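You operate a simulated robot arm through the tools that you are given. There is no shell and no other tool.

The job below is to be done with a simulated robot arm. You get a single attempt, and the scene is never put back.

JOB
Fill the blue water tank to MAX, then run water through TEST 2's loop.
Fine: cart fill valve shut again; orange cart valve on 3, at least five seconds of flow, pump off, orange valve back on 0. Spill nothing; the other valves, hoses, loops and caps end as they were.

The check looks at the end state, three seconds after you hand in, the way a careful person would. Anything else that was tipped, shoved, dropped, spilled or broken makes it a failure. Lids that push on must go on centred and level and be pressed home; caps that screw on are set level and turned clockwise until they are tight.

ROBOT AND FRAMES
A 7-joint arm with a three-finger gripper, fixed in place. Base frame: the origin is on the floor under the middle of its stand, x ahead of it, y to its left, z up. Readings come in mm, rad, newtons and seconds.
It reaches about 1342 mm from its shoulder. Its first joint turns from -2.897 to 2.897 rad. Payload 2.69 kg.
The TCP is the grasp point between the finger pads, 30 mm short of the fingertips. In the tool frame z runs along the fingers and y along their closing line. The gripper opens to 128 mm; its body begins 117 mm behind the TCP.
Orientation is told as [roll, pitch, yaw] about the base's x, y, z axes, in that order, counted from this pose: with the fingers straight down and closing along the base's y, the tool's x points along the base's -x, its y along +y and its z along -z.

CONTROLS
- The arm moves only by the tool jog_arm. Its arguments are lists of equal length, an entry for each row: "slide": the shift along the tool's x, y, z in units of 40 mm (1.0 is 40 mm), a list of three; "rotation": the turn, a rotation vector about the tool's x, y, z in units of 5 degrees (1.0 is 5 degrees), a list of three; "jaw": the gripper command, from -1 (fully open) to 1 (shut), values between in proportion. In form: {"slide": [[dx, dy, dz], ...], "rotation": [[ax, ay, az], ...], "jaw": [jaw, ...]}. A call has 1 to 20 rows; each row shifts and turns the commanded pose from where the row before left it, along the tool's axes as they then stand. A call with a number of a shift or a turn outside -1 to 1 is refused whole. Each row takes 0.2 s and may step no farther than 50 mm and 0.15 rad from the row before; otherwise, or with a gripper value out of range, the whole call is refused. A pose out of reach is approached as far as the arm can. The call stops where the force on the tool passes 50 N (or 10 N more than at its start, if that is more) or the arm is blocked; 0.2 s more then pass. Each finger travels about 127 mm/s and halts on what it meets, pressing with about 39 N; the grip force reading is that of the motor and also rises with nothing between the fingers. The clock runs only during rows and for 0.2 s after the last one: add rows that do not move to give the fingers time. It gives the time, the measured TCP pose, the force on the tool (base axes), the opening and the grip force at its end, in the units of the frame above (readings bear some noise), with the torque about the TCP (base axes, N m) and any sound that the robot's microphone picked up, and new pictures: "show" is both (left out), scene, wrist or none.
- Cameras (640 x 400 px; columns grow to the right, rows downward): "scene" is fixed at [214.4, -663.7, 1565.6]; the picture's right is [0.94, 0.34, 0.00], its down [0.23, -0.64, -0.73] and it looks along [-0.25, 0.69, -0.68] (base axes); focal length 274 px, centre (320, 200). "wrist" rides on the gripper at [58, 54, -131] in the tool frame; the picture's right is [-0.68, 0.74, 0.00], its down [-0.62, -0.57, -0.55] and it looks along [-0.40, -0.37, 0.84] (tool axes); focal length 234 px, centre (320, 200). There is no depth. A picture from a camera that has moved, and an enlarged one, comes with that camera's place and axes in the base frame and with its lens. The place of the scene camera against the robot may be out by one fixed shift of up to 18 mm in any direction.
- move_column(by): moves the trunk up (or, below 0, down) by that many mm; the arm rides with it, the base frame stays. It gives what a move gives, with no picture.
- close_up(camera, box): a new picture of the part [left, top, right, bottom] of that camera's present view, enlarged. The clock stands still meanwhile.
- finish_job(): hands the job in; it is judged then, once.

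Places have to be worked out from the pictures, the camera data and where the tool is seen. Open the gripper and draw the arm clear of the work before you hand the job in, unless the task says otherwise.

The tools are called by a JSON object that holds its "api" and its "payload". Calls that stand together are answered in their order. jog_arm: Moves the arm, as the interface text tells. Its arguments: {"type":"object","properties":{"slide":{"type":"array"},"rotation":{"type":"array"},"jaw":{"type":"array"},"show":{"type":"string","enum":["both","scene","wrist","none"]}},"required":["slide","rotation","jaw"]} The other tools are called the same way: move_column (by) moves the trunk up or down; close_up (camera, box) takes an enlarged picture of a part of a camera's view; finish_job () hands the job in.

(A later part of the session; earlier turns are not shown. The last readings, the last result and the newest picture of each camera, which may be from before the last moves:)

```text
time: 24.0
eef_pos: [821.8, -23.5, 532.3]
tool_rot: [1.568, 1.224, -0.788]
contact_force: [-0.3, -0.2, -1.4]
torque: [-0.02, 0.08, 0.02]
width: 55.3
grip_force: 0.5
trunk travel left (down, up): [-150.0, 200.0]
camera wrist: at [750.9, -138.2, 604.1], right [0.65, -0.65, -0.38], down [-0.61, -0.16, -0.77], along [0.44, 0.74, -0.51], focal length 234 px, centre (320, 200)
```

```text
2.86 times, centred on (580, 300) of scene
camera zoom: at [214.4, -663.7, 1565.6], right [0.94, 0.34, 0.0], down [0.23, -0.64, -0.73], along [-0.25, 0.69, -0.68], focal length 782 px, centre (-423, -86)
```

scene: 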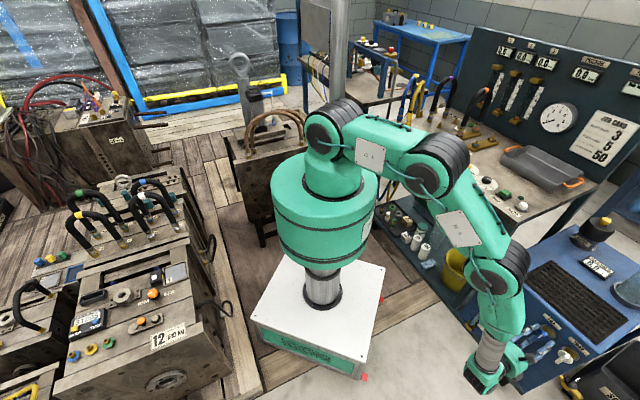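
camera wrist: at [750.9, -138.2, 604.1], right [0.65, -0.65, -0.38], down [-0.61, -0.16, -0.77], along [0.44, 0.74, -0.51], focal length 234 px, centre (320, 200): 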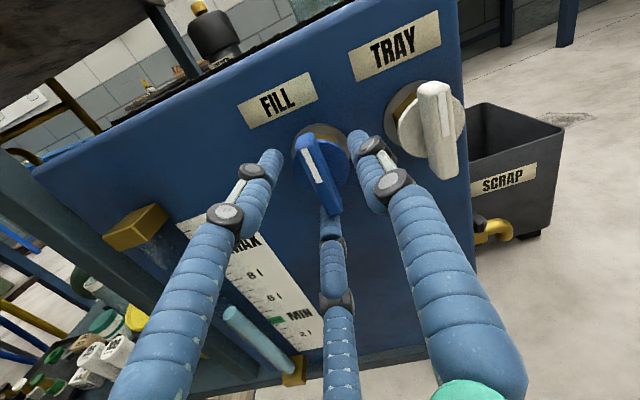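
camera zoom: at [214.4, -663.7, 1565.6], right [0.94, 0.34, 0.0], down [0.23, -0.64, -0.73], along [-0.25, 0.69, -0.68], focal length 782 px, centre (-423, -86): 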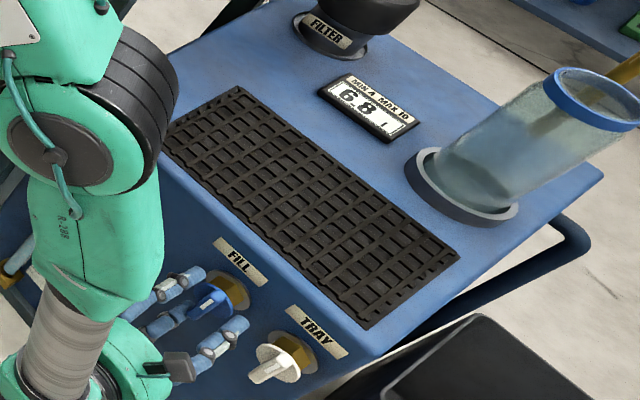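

The paddle has begun turning counter-clockwise (about 12° relative to TRAY) with little resistance. I continue another 30° and check the level.

{"api": "jog_arm", "payload": {"slide": [[0, 0, 0], [0, 0, 0], [0, 0, 0], [0, 0, 0], [0, 0, 0], [0, 0, 0]], "rotation": [[0, 0, -1], [0, 0, -1], [0, 0, -1], [0, 0, -1], [0, 0, -1], [0, 0, -1]], "jaw": [0.15, 0.15, 0.15, 0.15, 0.15, 0.15]}}

{"api": "close_up", "payload": {"camera": "wrist", "box": [220, 80, 420, 240]}}

{"api": "close_up", "payload": {"camera": "scene", "box": [520, 230, 640, 370]}}

```text
time: 25.4
eef_pos: [823.4, -26.1, 532.2]
tool_rot: [1.57, 0.697, -0.785]
contact_force: [0.4, -0.2, -2.6]
torque: [-0.02, 0.05, -0.03]
width: 56.1
grip_force: 1.2
trunk travel left (down, up): [-150.0, 200.0]
camera wrist: at [722.3, -110.0, 609.6], right [0.7, -0.7, 0.13], down [-0.31, -0.47, -0.83], along [0.64, 0.54, -0.54], focal length 234 px, centre (320, 200)
```

scene: 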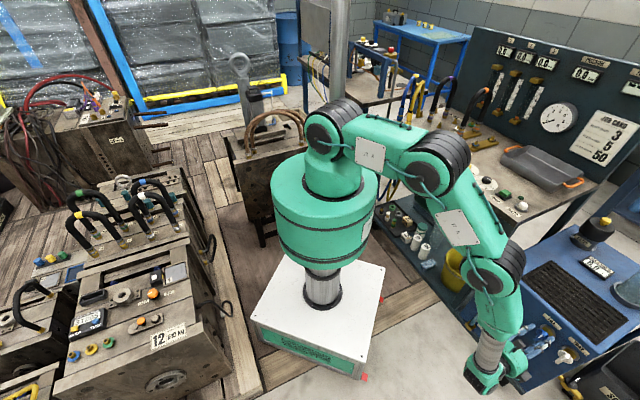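
wrist: 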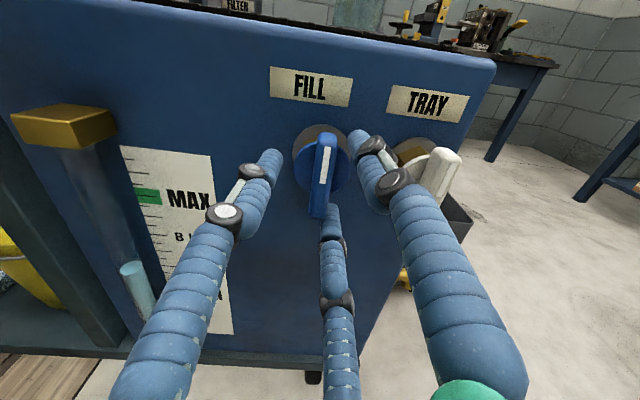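

```text
2.50 times, centred on (320, 160) of wrist
camera zoom: at [722.3, -110.0, 609.6], right [0.7, -0.7, 0.13], down [-0.31, -0.47, -0.83], along [0.64, 0.54, -0.54], focal length 585 px, centre (320, 300)
```

zoom: 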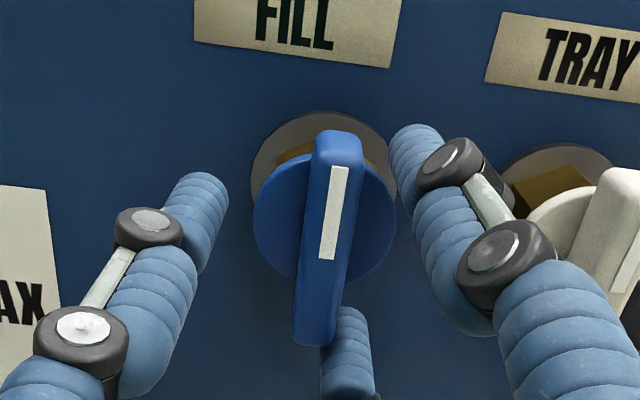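

```text
2.86 times, centred on (580, 300) of scene
camera zoom: at [214.4, -663.7, 1565.6], right [0.94, 0.34, 0.0], down [0.23, -0.64, -0.73], along [-0.25, 0.69, -0.68], focal length 782 px, centre (-423, -86)
```

zoom: 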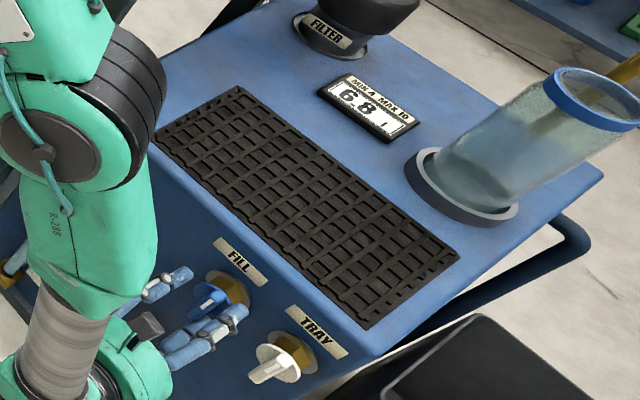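

The fingers slipped past the paddle's ends: it is still vertical and the level is unchanged, so the cage was too wide. Ten degrees more puts one finger on the left face and two on the right corners, so I do that and clamp tighter.

{"api": "jog_arm", "payload": {"slide": [[0, 0, 0], [0, 0, 0], [0, 0, 0], [0, 0, 0], [0, 0, 0]], "rotation": [[0, 0, -1], [0, 0, -1], [0, 0, 0], [0, 0, 0], [0, 0, 0]], "jaw": [0.15, 0.15, 0.4, 0.4, 0.4]}}

{"api": "close_up", "payload": {"camera": "wrist", "box": [220, 80, 420, 240]}}

```text
time: 26.6
eef_pos: [824.9, -25.2, 532.7]
tool_rot: [1.57, 0.522, -0.787]
contact_force: [15.6, -14.9, -0.8]
torque: [0.04, -0.02, -0.6]
width: 40.2
grip_force: 1.4
trunk travel left (down, up): [-150.0, 200.0]
camera wrist: at [713.6, -101.2, 607.1], right [0.67, -0.68, 0.3], down [-0.21, -0.57, -0.8], along [0.71, 0.47, -0.52], focal length 234 px, centre (320, 200)
```

scene: 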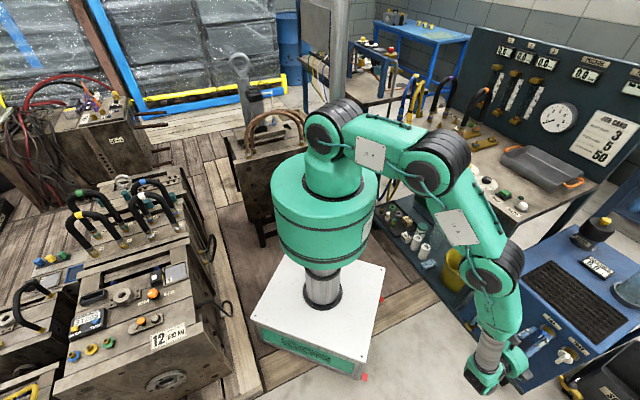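
wrist: 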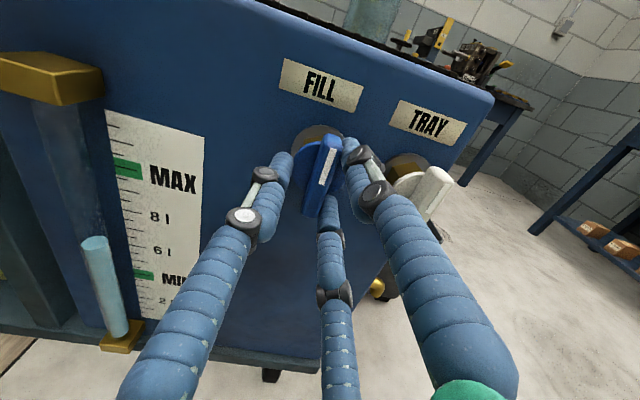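

```text
2.50 times, centred on (320, 160) of wrist
camera zoom: at [713.6, -101.2, 607.1], right [0.67, -0.68, 0.3], down [-0.21, -0.57, -0.8], along [0.71, 0.47, -0.52], focal length 585 px, centre (320, 300)
```

zoom: 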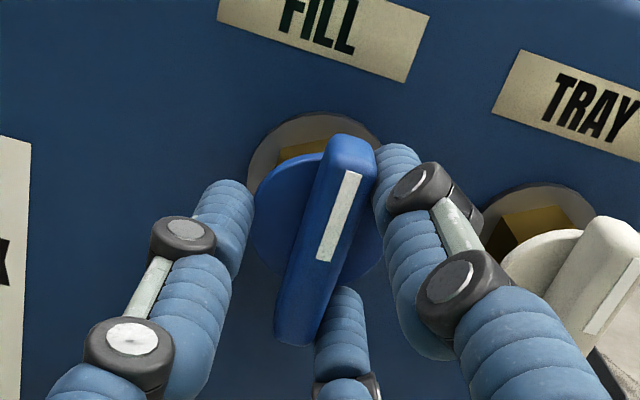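

Now two fingers touch the paddle's right face (21 N sideways), while the left one still has a gap. I shift the tool 6 mm to the right and close to about 28 mm so all three fingers hold the paddle snugly.

{"api": "jog_arm", "payload": {"slide": [[-0.13, 0.075, 0], [0, 0, 0], [0, 0, 0], [0, 0, 0]], "rotation": [[0, 0, 0], [0, 0, 0], [0, 0, 0], [0, 0, 0]], "jaw": [0.4, 0.56, 0.56, 0.56]}}

{"api": "close_up", "payload": {"camera": "wrist", "box": [220, 80, 420, 240]}}

```text
time: 27.6
eef_pos: [825.6, -28.7, 533.6]
tool_rot: [1.572, 0.526, -0.784]
contact_force: [-0.8, 0.1, -0.4]
torque: [-0.02, 0.0, -0.01]
width: 28.5
grip_force: 0.5
trunk travel left (down, up): [-150.0, 200.0]
camera wrist: at [716.0, -104.0, 606.3], right [0.68, -0.67, 0.3], down [-0.21, -0.56, -0.8], along [0.71, 0.48, -0.52], focal length 234 px, centre (320, 200)
```

scene: 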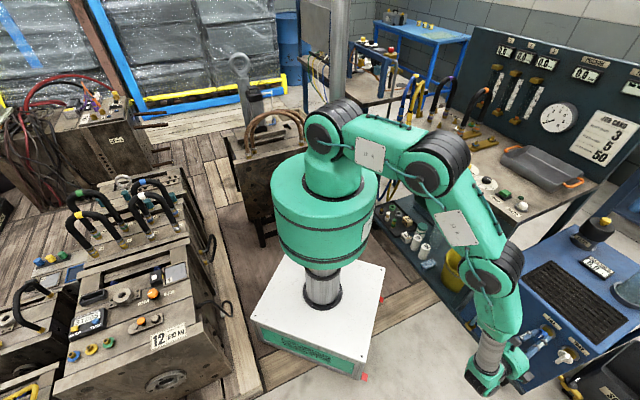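
wrist: 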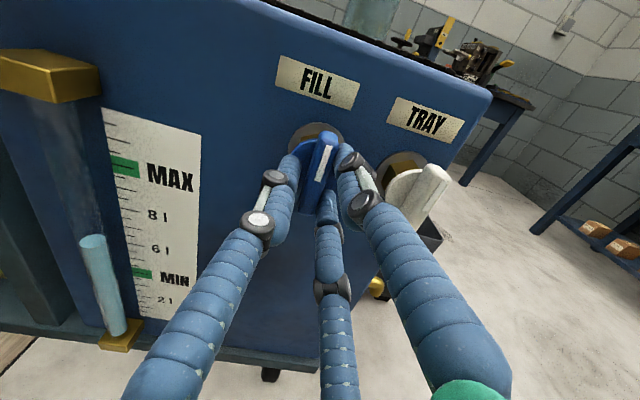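

```text
2.50 times, centred on (320, 160) of wrist
camera zoom: at [716.0, -104.0, 606.3], right [0.68, -0.67, 0.3], down [-0.21, -0.56, -0.8], along [0.71, 0.48, -0.52], focal length 585 px, centre (320, 300)
```

zoom: 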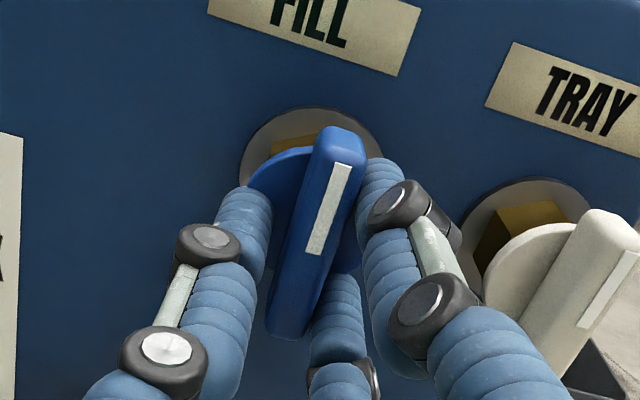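

The three fingers now cage the paddle closely with no load. I turn 30° counter-clockwise about the handle axis (compensating the 6 mm offset) and watch the level.

{"api": "jog_arm", "payload": {"slide": [[0.0065, 0.011, 0], [0.0065, 0.011, 0], [0.0065, 0.011, 0], [0.0065, 0.011, 0], [0.0065, 0.011, 0], [0.0065, 0.011, 0]], "rotation": [[0, 0, -1], [0, 0, -1], [0, 0, -1], [0, 0, -1], [0, 0, -1], [0, 0, -1]], "jaw": [0.56, 0.56, 0.56, 0.56, 0.56, 0.56]}}

{"api": "close_up", "payload": {"camera": "wrist", "box": [220, 80, 420, 240]}}

{"api": "close_up", "payload": {"camera": "scene", "box": [520, 230, 640, 370]}}

```text
time: 28.6
eef_pos: [830.1, -31.4, 532.1]
tool_rot: [1.563, 0.204, -0.797]
contact_force: [23.3, -6.5, -25.8]
torque: [-0.97, 2.18, -0.29]
width: 32.5
grip_force: 45.1
trunk travel left (down, up): [-150.0, 200.0]
stopped in row 4: the force on the tool passed its limit at 54 N (the readings are from after the stop); the commanded pose is now the measured one
camera wrist: at [703.2, -90.5, 595.1], right [0.57, -0.58, 0.58], down [-0.05, -0.73, -0.68], along [0.82, 0.36, -0.45], focal length 234 px, centre (320, 200)
```

scene: 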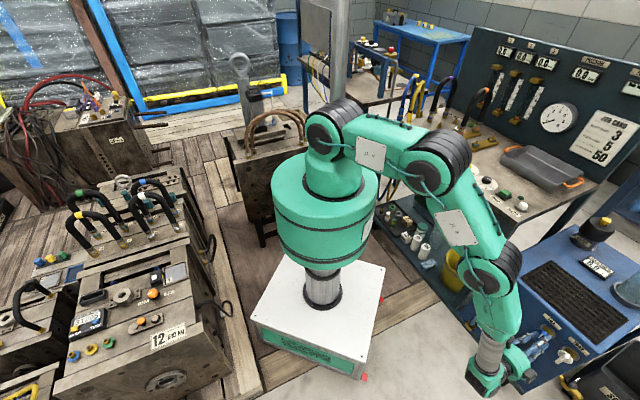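
wrist: 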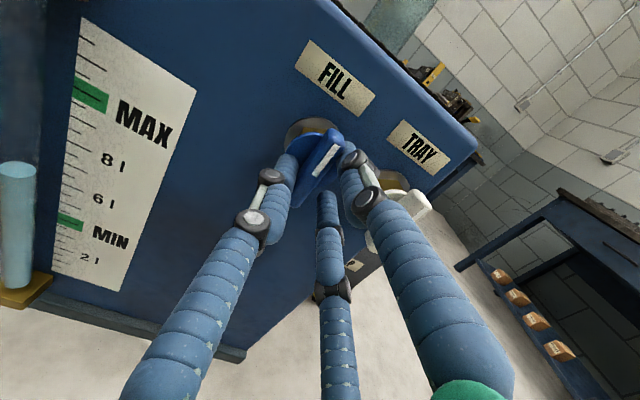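

```text
2.50 times, centred on (320, 160) of wrist
camera zoom: at [703.2, -90.5, 595.1], right [0.57, -0.58, 0.58], down [-0.05, -0.73, -0.68], along [0.82, 0.36, -0.45], focal length 585 px, centre (320, 300)
```

zoom: 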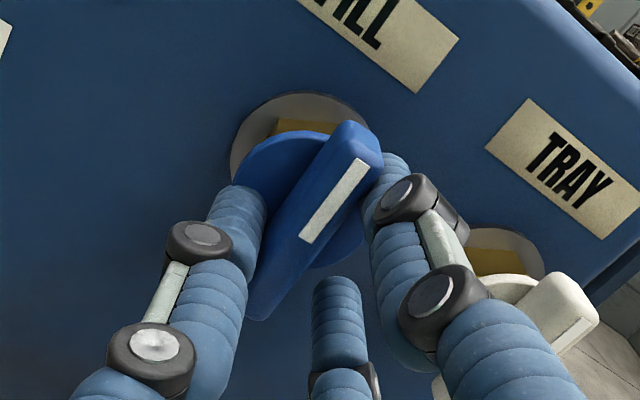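

```text
2.86 times, centred on (580, 300) of scene
camera zoom: at [214.4, -663.7, 1565.6], right [0.94, 0.34, 0.0], down [0.23, -0.64, -0.73], along [-0.25, 0.69, -0.68], focal length 782 px, centre (-423, -86)
```

zoom: 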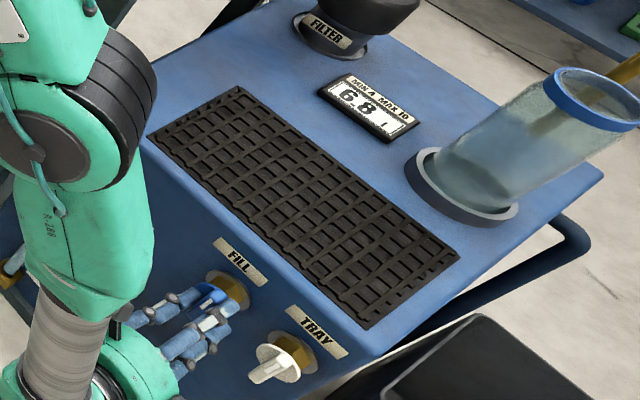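

Counter-clockwise it comes up solid (54 N, about 0.9 N·m) with the paddle still vertical, so that is the shut stop and it must open clockwise. I back off, open the jaws, recentre, and roll to the mirrored grip so a clockwise turn stays within the wrist's range.

{"api": "jog_arm", "payload": {"slide": [[0, 0, 0], [0, 0, 0], [0, 0, 0], [0, 0, 0], [0, 0, 0], [0, 0, 0], [0.13, -0.075, 0], [0, 0, 0], [0, 0, 0], [0, 0, 0], [0, 0, 0], [0, 0, 0], [0, 0, 0], [0, 0, 0], [0, 0, 0], [0, 0, 0], [0, 0, 0], [0, 0, 0], [0, 0, 0], [0, 0, 0]], "rotation": [[0, 0, 1], [0, 0, 1], [0, 0, 1], [0, 0, 0.6], [0, 0, 0], [0, 0, 0], [0, 0, 0], [0, 0, 0], [0, 0, -1], [0, 0, -1], [0, 0, -1], [0, 0, -1], [0, 0, -1], [0, 0, -1], [0, 0, -1], [0, 0, -1], [0, 0, -1], [0, 0, -1], [0, 0, -1], [0, 0, -1]], "jaw": [0.5, 0.5, 0.3, 0.1, -0.09, -0.09, -0.09, -0.09, -0.09, -0.09, -0.09, -0.09, -0.09, -0.09, -0.09, -0.09, -0.09, -0.09, -0.09, -0.09]}}

{"api": "close_up", "payload": {"camera": "wrist", "box": [220, 80, 420, 240]}}

```text
time: 32.8
eef_pos: [823.7, -26.2, 533.3]
tool_rot: [1.57, -0.529, -0.79]
contact_force: [0.1, 0.2, 0.1]
torque: [0.02, 0.03, 0.0]
width: 69.9
grip_force: 0.0
trunk travel left (down, up): [-150.0, 200.0]
camera wrist: at [675.4, -63.5, 549.5], right [0.15, -0.15, 0.98], down [0.18, -0.97, -0.18], along [0.97, 0.21, -0.12], focal length 234 px, centre (320, 200)
```

scene: 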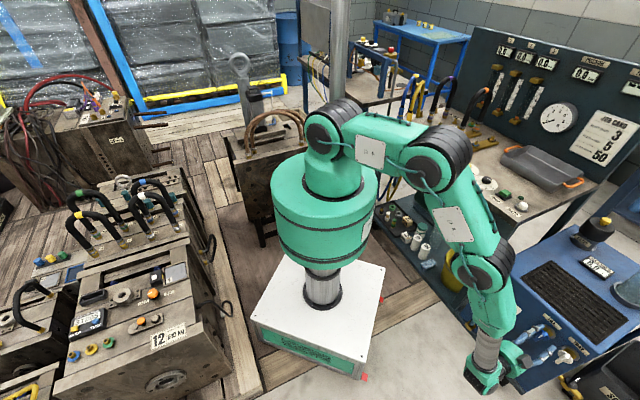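
wrist: 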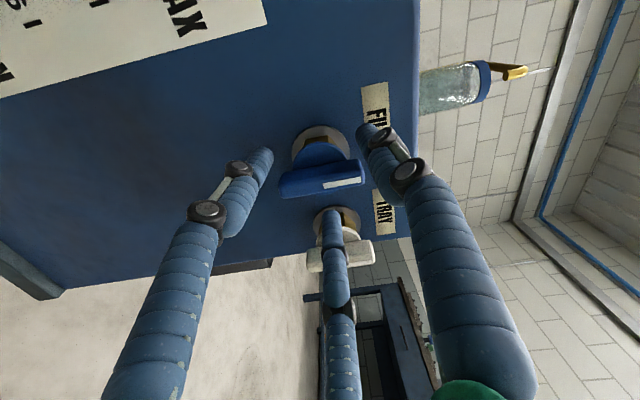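

```text
2.50 times, centred on (320, 160) of wrist
camera zoom: at [675.4, -63.5, 549.5], right [0.15, -0.15, 0.98], down [0.18, -0.97, -0.18], along [0.97, 0.21, -0.12], focal length 585 px, centre (320, 300)
```

zoom: 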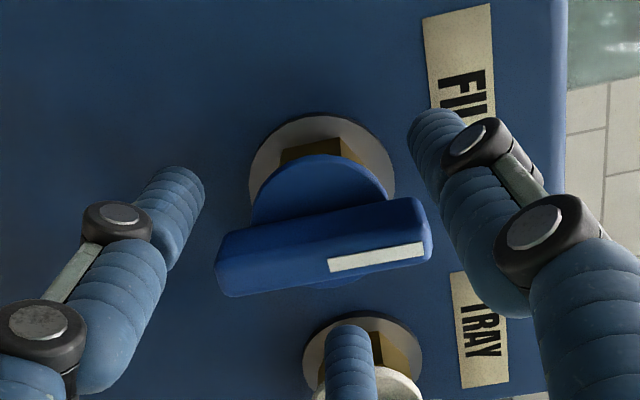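

The mirrored grip is lined up: two fingers to the left of the paddle ends, one to the right. I shift 6 mm left, close to 28 mm, and turn 20° clockwise about the handle axis.

{"api": "jog_arm", "payload": {"slide": [[0.13, 0.075, 0], [0, 0, 0], [0, 0, 0], [0, 0, 0], [-0.0065, 0.011, 0], [-0.0065, 0.011, 0], [-0.0065, 0.011, 0], [-0.0065, 0.011, 0]], "rotation": [[0, 0, 0], [0, 0, 0], [0, 0, 0], [0, 0, 0], [0, 0, 1], [0, 0, 1], [0, 0, 1], [0, 0, 1]], "jaw": [0.1, 0.56, 0.56, 0.56, 0.56, 0.56, 0.56, 0.56]}}

{"api": "close_up", "payload": {"camera": "wrist", "box": [220, 80, 420, 240]}}

{"api": "close_up", "payload": {"camera": "scene", "box": [520, 230, 640, 370]}}

```text
time: 34.6
eef_pos: [818.3, -22.9, 536.8]
tool_rot: [1.569, -0.178, -0.791]
contact_force: [2.1, -1.9, 0.6]
torque: [-0.01, 0.01, -0.07]
width: 30.3
grip_force: 1.9
trunk travel left (down, up): [-150.0, 200.0]
camera wrist: at [679.0, -67.4, 577.1], right [0.38, -0.38, 0.84], down [0.11, -0.89, -0.45], along [0.92, 0.26, -0.3], focal length 234 px, centre (320, 200)
```

scene: 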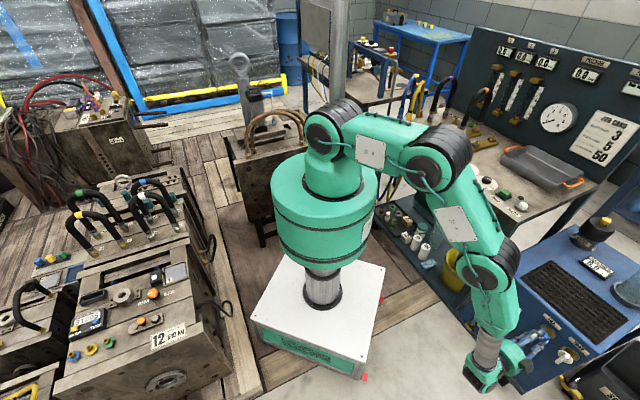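
wrist: 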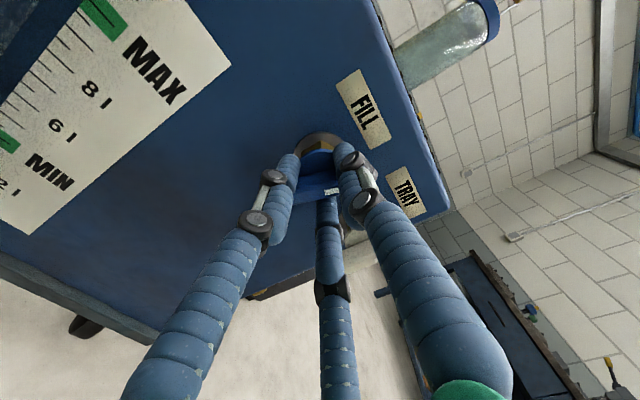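

```text
2.50 times, centred on (320, 160) of wrist
camera zoom: at [679.0, -67.4, 577.1], right [0.38, -0.38, 0.84], down [0.11, -0.89, -0.45], along [0.92, 0.26, -0.3], focal length 585 px, centre (320, 300)
```

zoom: 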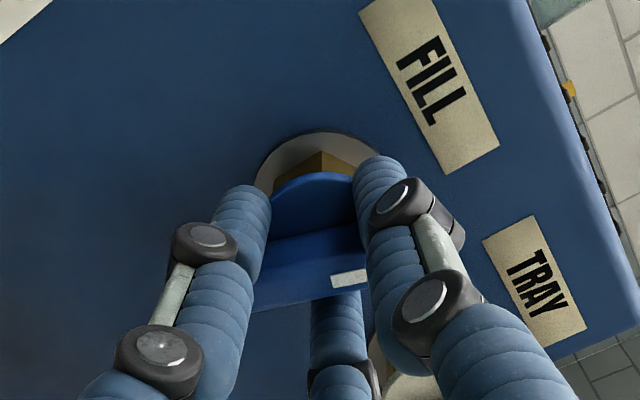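

```text
2.86 times, centred on (580, 300) of scene
camera zoom: at [214.4, -663.7, 1565.6], right [0.94, 0.34, 0.0], down [0.23, -0.64, -0.73], along [-0.25, 0.69, -0.68], focal length 782 px, centre (-423, -86)
```

zoom: 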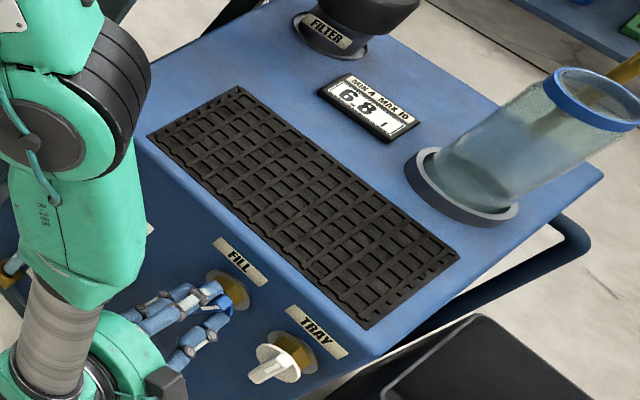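

The paddle now follows the tool clockwise with almost no torque. I turn another 25° and watch the display.

{"api": "jog_arm", "payload": {"slide": [[-0.0065, 0.011, 0], [-0.0065, 0.011, 0], [-0.0065, 0.011, 0], [-0.0065, 0.011, 0], [-0.0065, 0.011, 0]], "rotation": [[0, 0, 1], [0, 0, 1], [0, 0, 1], [0, 0, 1], [0, 0, 1]], "jaw": [0.56, 0.56, 0.56, 0.56, 0.56], "show": "wrist"}}

{"api": "close_up", "payload": {"camera": "scene", "box": [520, 230, 640, 370]}}

{"api": "close_up", "payload": {"camera": "wrist", "box": [220, 80, 420, 240]}}

```text
time: 35.8
eef_pos: [819.8, -23.2, 537.8]
tool_rot: [1.569, 0.258, -0.792]
contact_force: [0.3, -1.5, -2.2]
torque: [-0.04, 0.05, -0.05]
width: 29.5
grip_force: 0.5
trunk travel left (down, up): [-150.0, 200.0]
camera wrist: at [696.9, -85.3, 603.0], right [0.59, -0.6, 0.54], down [-0.07, -0.71, -0.7], along [0.8, 0.38, -0.46], focal length 234 px, centre (320, 200)
```

wrist: 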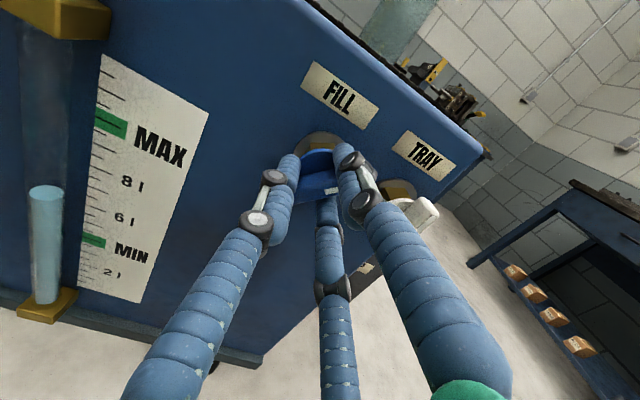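

```text
2.86 times, centred on (580, 300) of scene
camera zoom: at [214.4, -663.7, 1565.6], right [0.94, 0.34, 0.0], down [0.23, -0.64, -0.73], along [-0.25, 0.69, -0.68], focal length 782 px, centre (-423, -86)
```

zoom: 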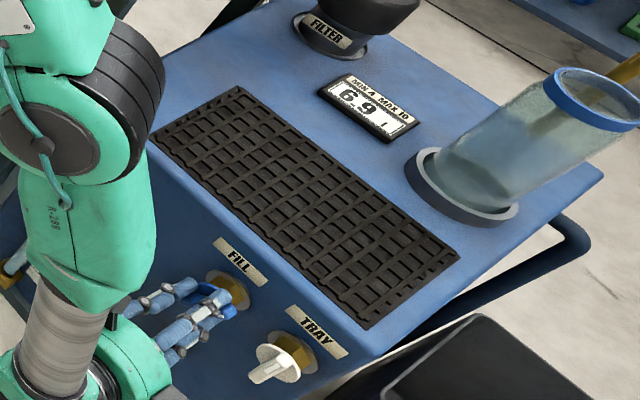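

```text
2.50 times, centred on (320, 160) of wrist
camera zoom: at [696.9, -85.3, 603.0], right [0.59, -0.6, 0.54], down [-0.07, -0.71, -0.7], along [0.8, 0.38, -0.46], focal length 585 px, centre (320, 300)
```

zoom: 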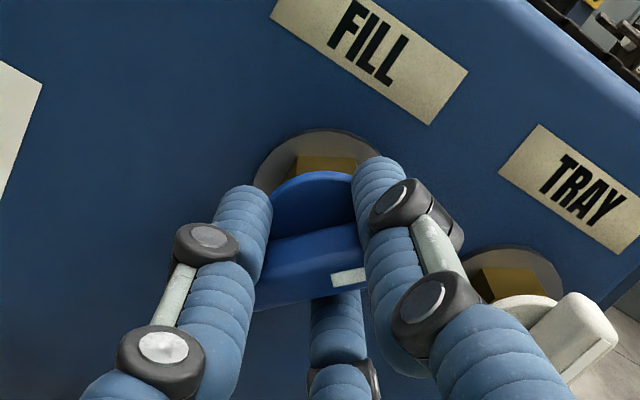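

It is filling: 6.9 l at about 45° open. I hold here for 1.2 s to measure the fill rate.

{"api": "jog_arm", "payload": {"slide": [[0, 0, 0], [0, 0, 0], [0, 0, 0], [0, 0, 0], [0, 0, 0]], "rotation": [[0, 0, 0], [0, 0, 0], [0, 0, 0], [0, 0, 0], [0, 0, 0]], "jaw": [0.56, 0.56, 0.56, 0.56, 0.56], "show": "none"}}

{"api": "close_up", "payload": {"camera": "scene", "box": [570, 240, 640, 290]}}

{"api": "close_up", "payload": {"camera": "wrist", "box": [0, 0, 240, 320]}}

```text
time: 37.0
eef_pos: [821.2, -23.4, 537.2]
tool_rot: [1.57, 0.257, -0.793]
contact_force: [0.4, -0.9, -1.4]
torque: [-0.02, 0.03, -0.05]
width: 29.4
grip_force: 0.8
trunk travel left (down, up): [-150.0, 200.0]
```

```text
8.00 times, centred on (605, 265) of scene
camera zoom: at [214.4, -663.7, 1565.6], right [0.94, 0.34, 0.0], down [0.23, -0.64, -0.73], along [-0.25, 0.69, -0.68], focal length 2191 px, centre (-1960, -320)
```

zoom: 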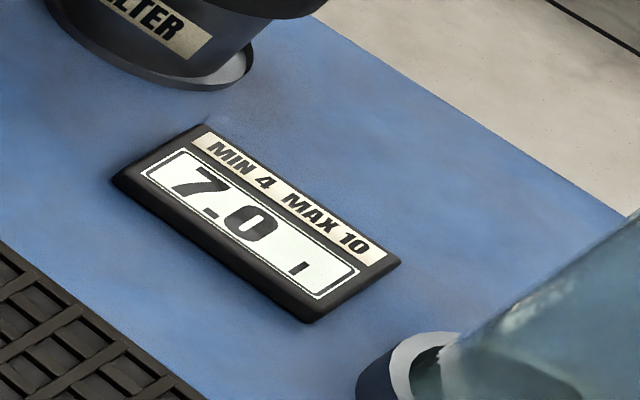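

```text
1.25 times, centred on (120, 160) of wrist
camera zoom: at [697.2, -85.5, 603.2], right [0.59, -0.6, 0.54], down [-0.07, -0.71, -0.7], along [0.8, 0.38, -0.46], focal length 293 px, centre (570, 250)
```

zoom: 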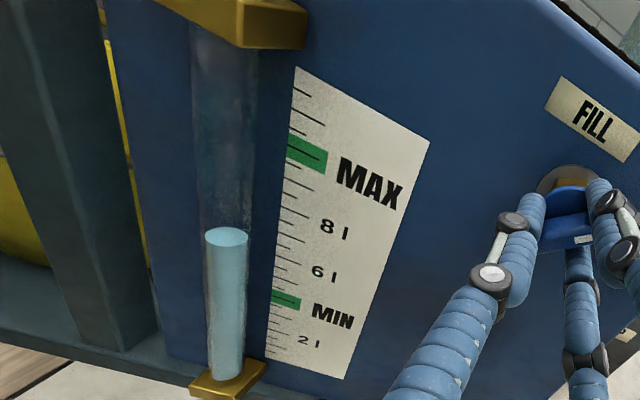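

The level is 7.0 l, so about 0.08 l/s. I open 20° more to speed it up and keep filling, checking the display at the end.

{"api": "jog_arm", "payload": {"slide": [[-0.0065, 0.011, 0], [-0.0065, 0.011, 0], [-0.0065, 0.011, 0], [-0.0065, 0.011, 0], [0, 0, 0], [0, 0, 0], [0, 0, 0], [0, 0, 0], [0, 0, 0], [0, 0, 0], [0, 0, 0], [0, 0, 0], [0, 0, 0], [0, 0, 0]], "rotation": [[0, 0, 1], [0, 0, 1], [0, 0, 1], [0, 0, 1], [0, 0, 0], [0, 0, 0], [0, 0, 0], [0, 0, 0], [0, 0, 0], [0, 0, 0], [0, 0, 0], [0, 0, 0], [0, 0, 0], [0, 0, 0]], "jaw": [0.56, 0.56, 0.56, 0.56, 0.56, 0.56, 0.56, 0.56, 0.56, 0.56, 0.56, 0.56, 0.56, 0.56], "show": "wrist"}}

{"api": "close_up", "payload": {"camera": "scene", "box": [570, 240, 640, 290]}}

```text
time: 40.0
eef_pos: [823.4, -25.0, 539.1]
tool_rot: [1.57, 0.605, -0.792]
contact_force: [0.9, 0.4, -1.2]
torque: [-0.04, 0.01, -0.01]
width: 29.0
grip_force: 0.7
trunk travel left (down, up): [-150.0, 200.0]
camera wrist: at [716.6, -104.8, 614.7], right [0.69, -0.69, 0.22], down [-0.26, -0.52, -0.81], along [0.68, 0.5, -0.54], focal length 234 px, centre (320, 200)
```

wrist: 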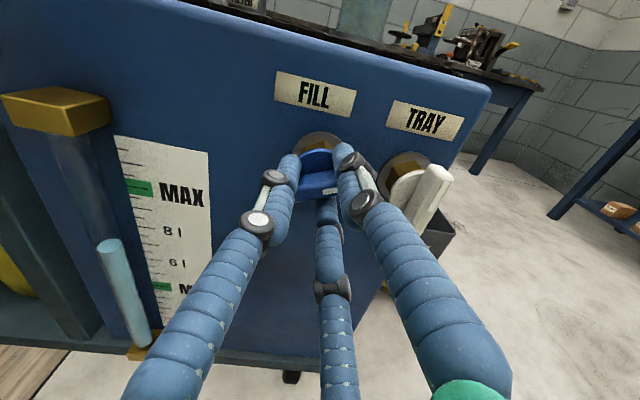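

```text
8.00 times, centred on (605, 265) of scene
camera zoom: at [214.4, -663.7, 1565.6], right [0.94, 0.34, 0.0], down [0.23, -0.64, -0.73], along [-0.25, 0.69, -0.68], focal length 2191 px, centre (-1960, -320)
```

zoom: 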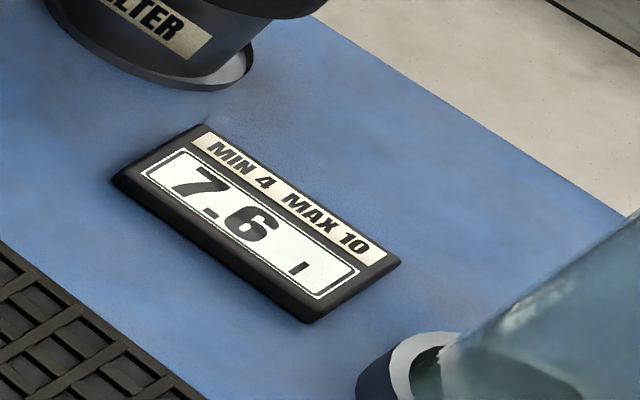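

7.6 l now, about 0.22 l/s at 65°. I hold about four more seconds and re-check.

{"api": "jog_arm", "payload": {"slide": [[0, 0, 0], [0, 0, 0], [0, 0, 0], [0, 0, 0], [0, 0, 0], [0, 0, 0], [0, 0, 0], [0, 0, 0], [0, 0, 0], [0, 0, 0], [0, 0, 0], [0, 0, 0], [0, 0, 0], [0, 0, 0], [0, 0, 0], [0, 0, 0], [0, 0, 0], [0, 0, 0]], "rotation": [[0, 0, 0], [0, 0, 0], [0, 0, 0], [0, 0, 0], [0, 0, 0], [0, 0, 0], [0, 0, 0], [0, 0, 0], [0, 0, 0], [0, 0, 0], [0, 0, 0], [0, 0, 0], [0, 0, 0], [0, 0, 0], [0, 0, 0], [0, 0, 0], [0, 0, 0], [0, 0, 0]], "jaw": [0.56, 0.56, 0.56, 0.56, 0.56, 0.56, 0.56, 0.56, 0.56, 0.56, 0.56, 0.56, 0.56, 0.56, 0.56, 0.56, 0.56, 0.56], "show": "none"}}

{"api": "close_up", "payload": {"camera": "scene", "box": [570, 240, 640, 290]}}

```text
time: 43.8
eef_pos: [822.2, -24.6, 537.6]
tool_rot: [1.57, 0.605, -0.793]
contact_force: [-0.9, -1.0, -0.9]
torque: [-0.02, 0.02, 0.0]
width: 28.7
grip_force: 0.9
trunk travel left (down, up): [-150.0, 200.0]
```

```text
8.00 times, centred on (605, 265) of scene
camera zoom: at [214.4, -663.7, 1565.6], right [0.94, 0.34, 0.0], down [0.23, -0.64, -0.73], along [-0.25, 0.69, -0.68], focal length 2191 px, centre (-1960, -320)
```

zoom: 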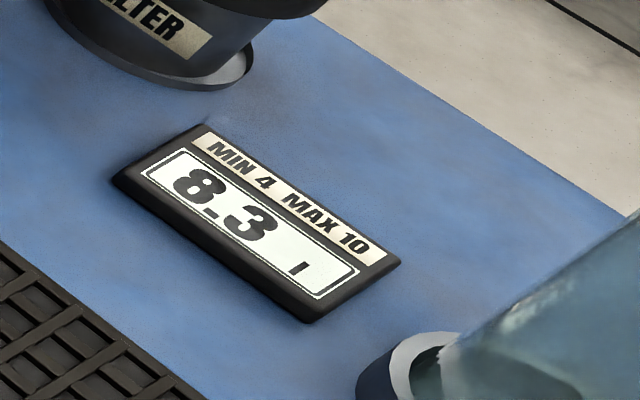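

8.3 l, about 0.19 l/s. I hold another 4.2 s (expect about 9.1).

{"api": "jog_arm", "payload": {"slide": [[0, 0, 0], [0, 0, 0], [0, 0, 0], [0, 0, 0], [0, 0, 0], [0, 0, 0], [0, 0, 0], [0, 0, 0], [0, 0, 0], [0, 0, 0], [0, 0, 0], [0, 0, 0], [0, 0, 0], [0, 0, 0], [0, 0, 0], [0, 0, 0], [0, 0, 0], [0, 0, 0], [0, 0, 0], [0, 0, 0]], "rotation": [[0, 0, 0], [0, 0, 0], [0, 0, 0], [0, 0, 0], [0, 0, 0], [0, 0, 0], [0, 0, 0], [0, 0, 0], [0, 0, 0], [0, 0, 0], [0, 0, 0], [0, 0, 0], [0, 0, 0], [0, 0, 0], [0, 0, 0], [0, 0, 0], [0, 0, 0], [0, 0, 0], [0, 0, 0], [0, 0, 0]], "jaw": [0.56, 0.56, 0.56, 0.56, 0.56, 0.56, 0.56, 0.56, 0.56, 0.56, 0.56, 0.56, 0.56, 0.56, 0.56, 0.56, 0.56, 0.56, 0.56, 0.56], "show": "none"}}

{"api": "close_up", "payload": {"camera": "scene", "box": [570, 240, 640, 290]}}

```text
time: 48.0
eef_pos: [822.6, -25.6, 537.8]
tool_rot: [1.569, 0.605, -0.793]
contact_force: [-0.4, 0.9, -1.1]
torque: [-0.05, 0.0, -0.04]
width: 29.1
grip_force: 0.3
trunk travel left (down, up): [-150.0, 200.0]
```

```text
8.00 times, centred on (605, 265) of scene
camera zoom: at [214.4, -663.7, 1565.6], right [0.94, 0.34, 0.0], down [0.23, -0.64, -0.73], along [-0.25, 0.69, -0.68], focal length 2191 px, centre (-1960, -320)
```

zoom: 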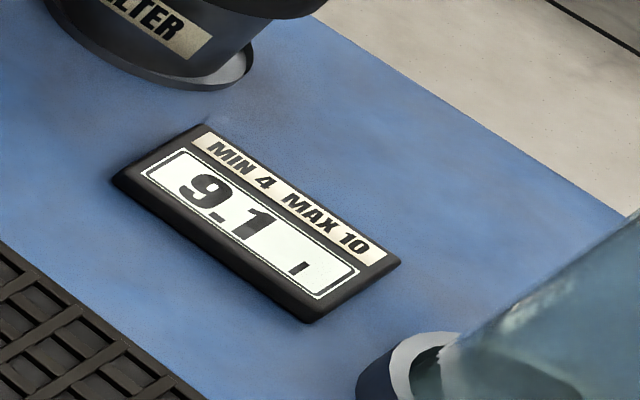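

9.1 l. I hold two more seconds, then throttle back to 45° to approach MAX slowly.

{"api": "jog_arm", "payload": {"slide": [[0, 0, 0], [0, 0, 0], [0, 0, 0], [0, 0, 0], [0, 0, 0], [0, 0, 0], [0, 0, 0], [0, 0, 0], [0, 0, 0], [0, 0, 0], [0.0065, -0.011, 0], [0.0065, -0.011, 0], [0.0065, -0.011, 0], [0.0065, -0.011, 0]], "rotation": [[0, 0, 0], [0, 0, 0], [0, 0, 0], [0, 0, 0], [0, 0, 0], [0, 0, 0], [0, 0, 0], [0, 0, 0], [0, 0, 0], [0, 0, 0], [0, 0, -1], [0, 0, -1], [0, 0, -1], [0, 0, -1]], "jaw": [0.56, 0.56, 0.56, 0.56, 0.56, 0.56, 0.56, 0.56, 0.56, 0.56, 0.56, 0.56, 0.56, 0.56], "show": "wrist"}}

{"api": "close_up", "payload": {"camera": "scene", "box": [570, 240, 640, 290]}}

{"api": "close_up", "payload": {"camera": "wrist", "box": [0, 0, 240, 320]}}

```text
time: 51.0
eef_pos: [820.6, -23.3, 537.6]
tool_rot: [1.568, 0.255, -0.792]
contact_force: [1.4, -0.3, -0.9]
torque: [-0.05, 0.02, -0.05]
width: 29.9
grip_force: 1.1
trunk travel left (down, up): [-150.0, 200.0]
camera wrist: at [697.2, -85.2, 603.5], right [0.59, -0.6, 0.54], down [-0.07, -0.71, -0.7], along [0.8, 0.38, -0.46], focal length 234 px, centre (320, 200)
```

wrist: 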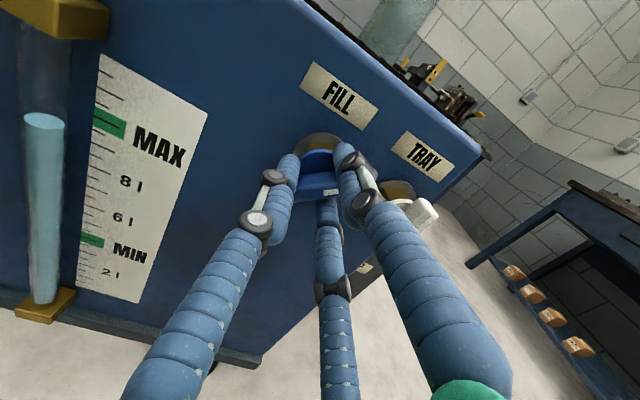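

```text
8.00 times, centred on (605, 265) of scene
camera zoom: at [214.4, -663.7, 1565.6], right [0.94, 0.34, 0.0], down [0.23, -0.64, -0.73], along [-0.25, 0.69, -0.68], focal length 2191 px, centre (-1960, -320)
```

zoom: 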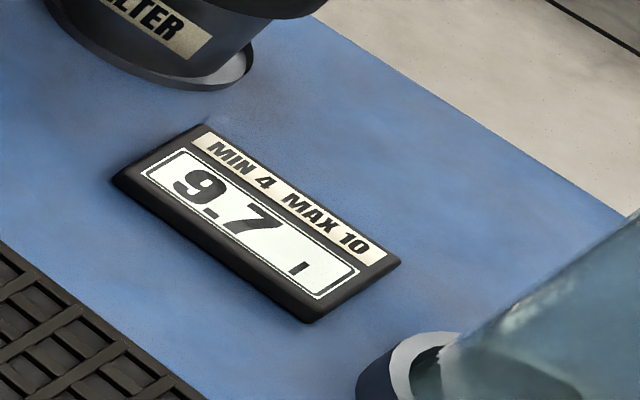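

```text
1.25 times, centred on (120, 160) of wrist
camera zoom: at [697.2, -85.2, 603.5], right [0.59, -0.6, 0.54], down [-0.07, -0.71, -0.7], along [0.8, 0.38, -0.46], focal length 293 px, centre (570, 250)
```

zoom: 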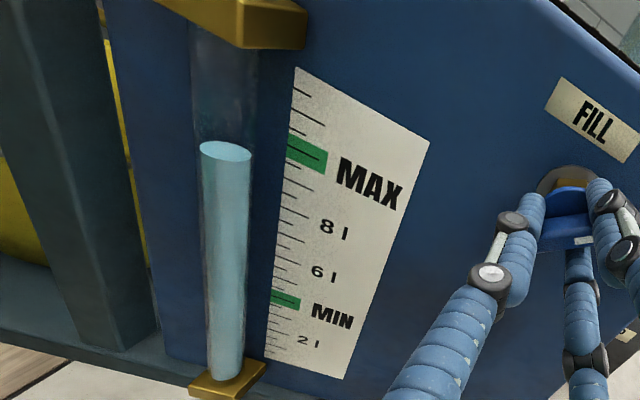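

9.7 l at 45°. I hold 1.4 s here and check before shutting.

{"api": "jog_arm", "payload": {"slide": [[0, 0, 0], [0, 0, 0], [0, 0, 0], [0, 0, 0], [0, 0, 0], [0, 0, 0]], "rotation": [[0, 0, 0], [0, 0, 0], [0, 0, 0], [0, 0, 0], [0, 0, 0], [0, 0, 0]], "jaw": [0.56, 0.56, 0.56, 0.56, 0.56, 0.56], "show": "none"}}

{"api": "close_up", "payload": {"camera": "scene", "box": [570, 240, 640, 290]}}

```text
time: 52.4
eef_pos: [821.4, -22.2, 537.6]
tool_rot: [1.569, 0.257, -0.791]
contact_force: [2.4, -1.9, -1.0]
torque: [-0.01, -0.04, -0.09]
width: 30.0
grip_force: 1.2
trunk travel left (down, up): [-150.0, 200.0]
```

```text
8.00 times, centred on (605, 265) of scene
camera zoom: at [214.4, -663.7, 1565.6], right [0.94, 0.34, 0.0], down [0.23, -0.64, -0.73], along [-0.25, 0.69, -0.68], focal length 2191 px, centre (-1960, -320)
```

zoom: 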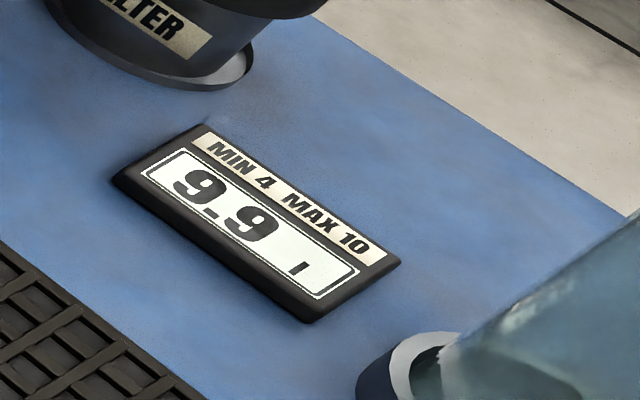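

9.9 l, so I shut the valve now: rotate 45° counter-clockwise back to vertical, plus 5° to take up the finger slack.

{"api": "jog_arm", "payload": {"slide": [[0.0065, -0.011, 0], [0.0065, -0.011, 0], [0.0065, -0.011, 0], [0.0065, -0.011, 0], [0.0065, -0.011, 0], [0.0065, -0.011, 0], [0.0065, -0.011, 0], [0.0065, -0.011, 0], [0.0065, -0.011, 0], [0.0065, -0.011, 0]], "rotation": [[0, 0, -1], [0, 0, -1], [0, 0, -1], [0, 0, -1], [0, 0, -1], [0, 0, -1], [0, 0, -1], [0, 0, -1], [0, 0, -1], [0, 0, -1]], "jaw": [0.56, 0.56, 0.56, 0.56, 0.56, 0.56, 0.56, 0.56, 0.56, 0.56], "show": "wrist"}}

{"api": "close_up", "payload": {"camera": "scene", "box": [570, 240, 640, 290]}}

{"api": "close_up", "payload": {"camera": "wrist", "box": [220, 80, 420, 240]}}

```text
time: 54.6
eef_pos: [818.8, -21.6, 533.3]
tool_rot: [1.568, -0.616, -0.79]
contact_force: [2.5, -3.9, -0.3]
torque: [0.01, 0.01, -0.19]
width: 31.4
grip_force: 2.5
trunk travel left (down, up): [-150.0, 200.0]
camera wrist: at [670.3, -58.2, 542.4], right [0.09, -0.09, 0.99], down [0.19, -0.98, -0.1], along [0.98, 0.2, -0.07], focal length 234 px, centre (320, 200)
```

wrist: 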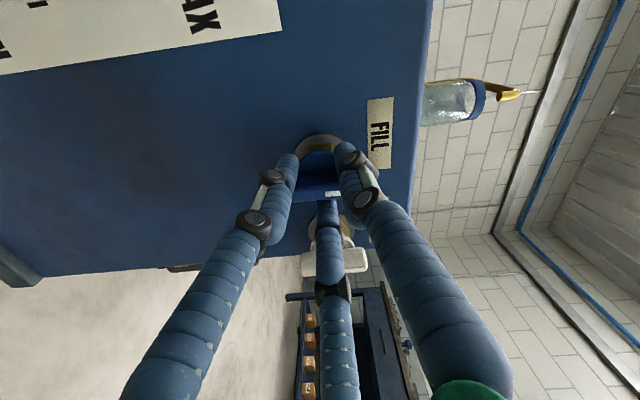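

```text
8.00 times, centred on (605, 265) of scene
camera zoom: at [214.4, -663.7, 1565.6], right [0.94, 0.34, 0.0], down [0.23, -0.64, -0.73], along [-0.25, 0.69, -0.68], focal length 2191 px, centre (-1960, -320)
```

zoom: 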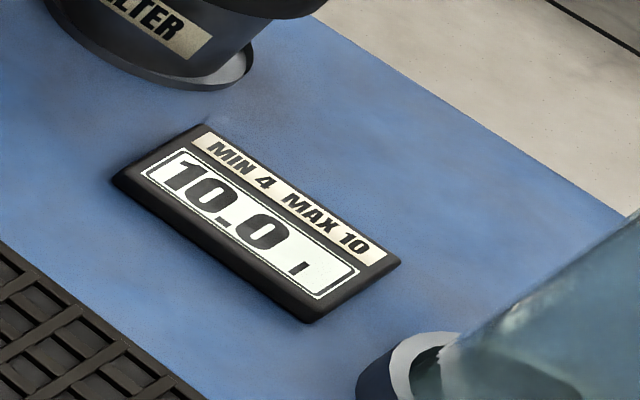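

```text
2.50 times, centred on (320, 160) of wrist
camera zoom: at [670.3, -58.2, 542.4], right [0.09, -0.09, 0.99], down [0.19, -0.98, -0.1], along [0.98, 0.2, -0.07], focal length 585 px, centre (320, 300)
```

zoom: 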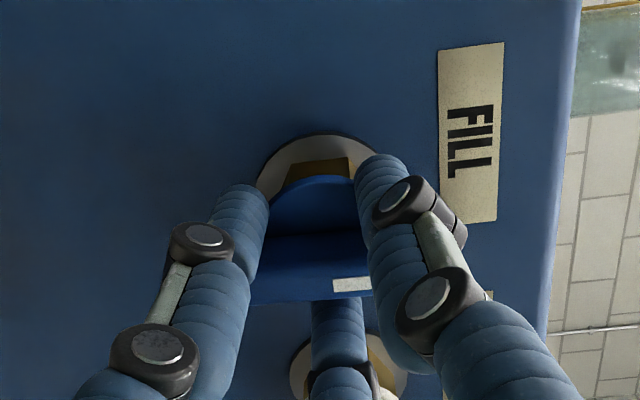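

The display reads 10.0 l. I turn a little further counter-clockwise to make sure the paddle is against its shut stop.

{"api": "jog_arm", "payload": {"slide": [[0, 0, 0], [0, 0, 0], [0, 0, 0]], "rotation": [[0, 0, -0.8], [0, 0, -0.8], [0, 0, 0]], "jaw": [0.56, 0.56, 0.56], "show": "wrist"}}

{"api": "close_up", "payload": {"camera": "scene", "box": [520, 230, 640, 370]}}

{"api": "close_up", "payload": {"camera": "wrist", "box": [220, 80, 420, 240]}}

```text
time: 55.4
eef_pos: [818.7, -19.4, 532.8]
tool_rot: [1.57, -0.755, -0.787]
contact_force: [-9.3, 9.0, 6.1]
torque: [0.56, 0.2, 0.34]
width: 34.7
grip_force: 4.9
trunk travel left (down, up): [-150.0, 200.0]
camera wrist: at [668.9, -56.9, 531.2], right [-0.01, 0.01, 1.0], down [0.2, -0.98, 0.01], along [0.98, 0.2, 0.01], focal length 234 px, centre (320, 200)
```

wrist: 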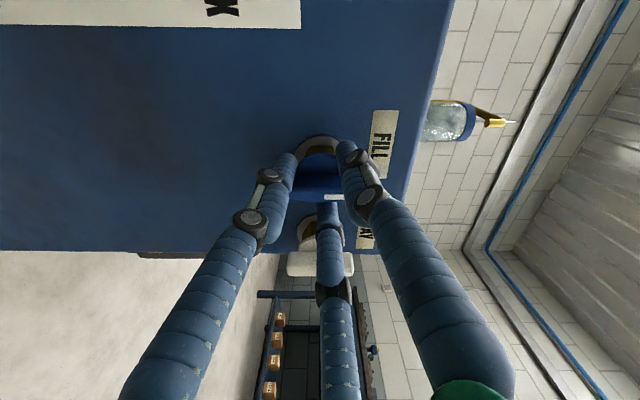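

```text
2.86 times, centred on (580, 300) of scene
camera zoom: at [214.4, -663.7, 1565.6], right [0.94, 0.34, 0.0], down [0.23, -0.64, -0.73], along [-0.25, 0.69, -0.68], focal length 782 px, centre (-423, -86)
```

zoom: 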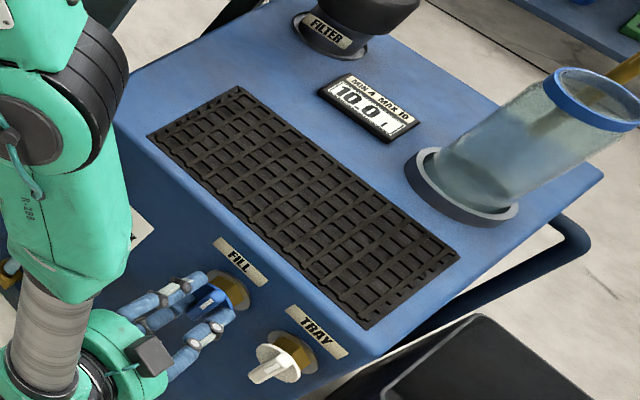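

```text
2.50 times, centred on (320, 160) of wrist
camera zoom: at [668.9, -56.9, 531.2], right [-0.01, 0.01, 1.0], down [0.2, -0.98, 0.01], along [0.98, 0.2, 0.01], focal length 585 px, centre (320, 300)
```

zoom: 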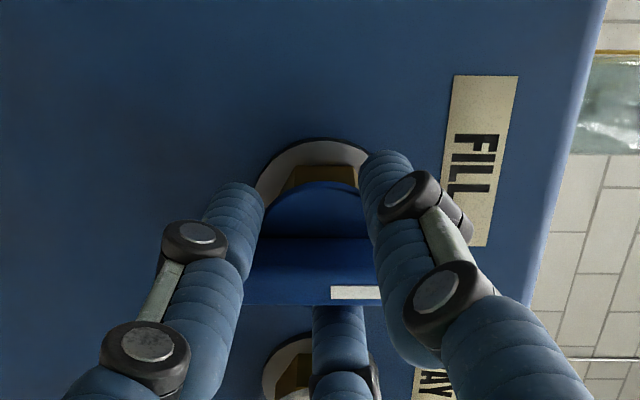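

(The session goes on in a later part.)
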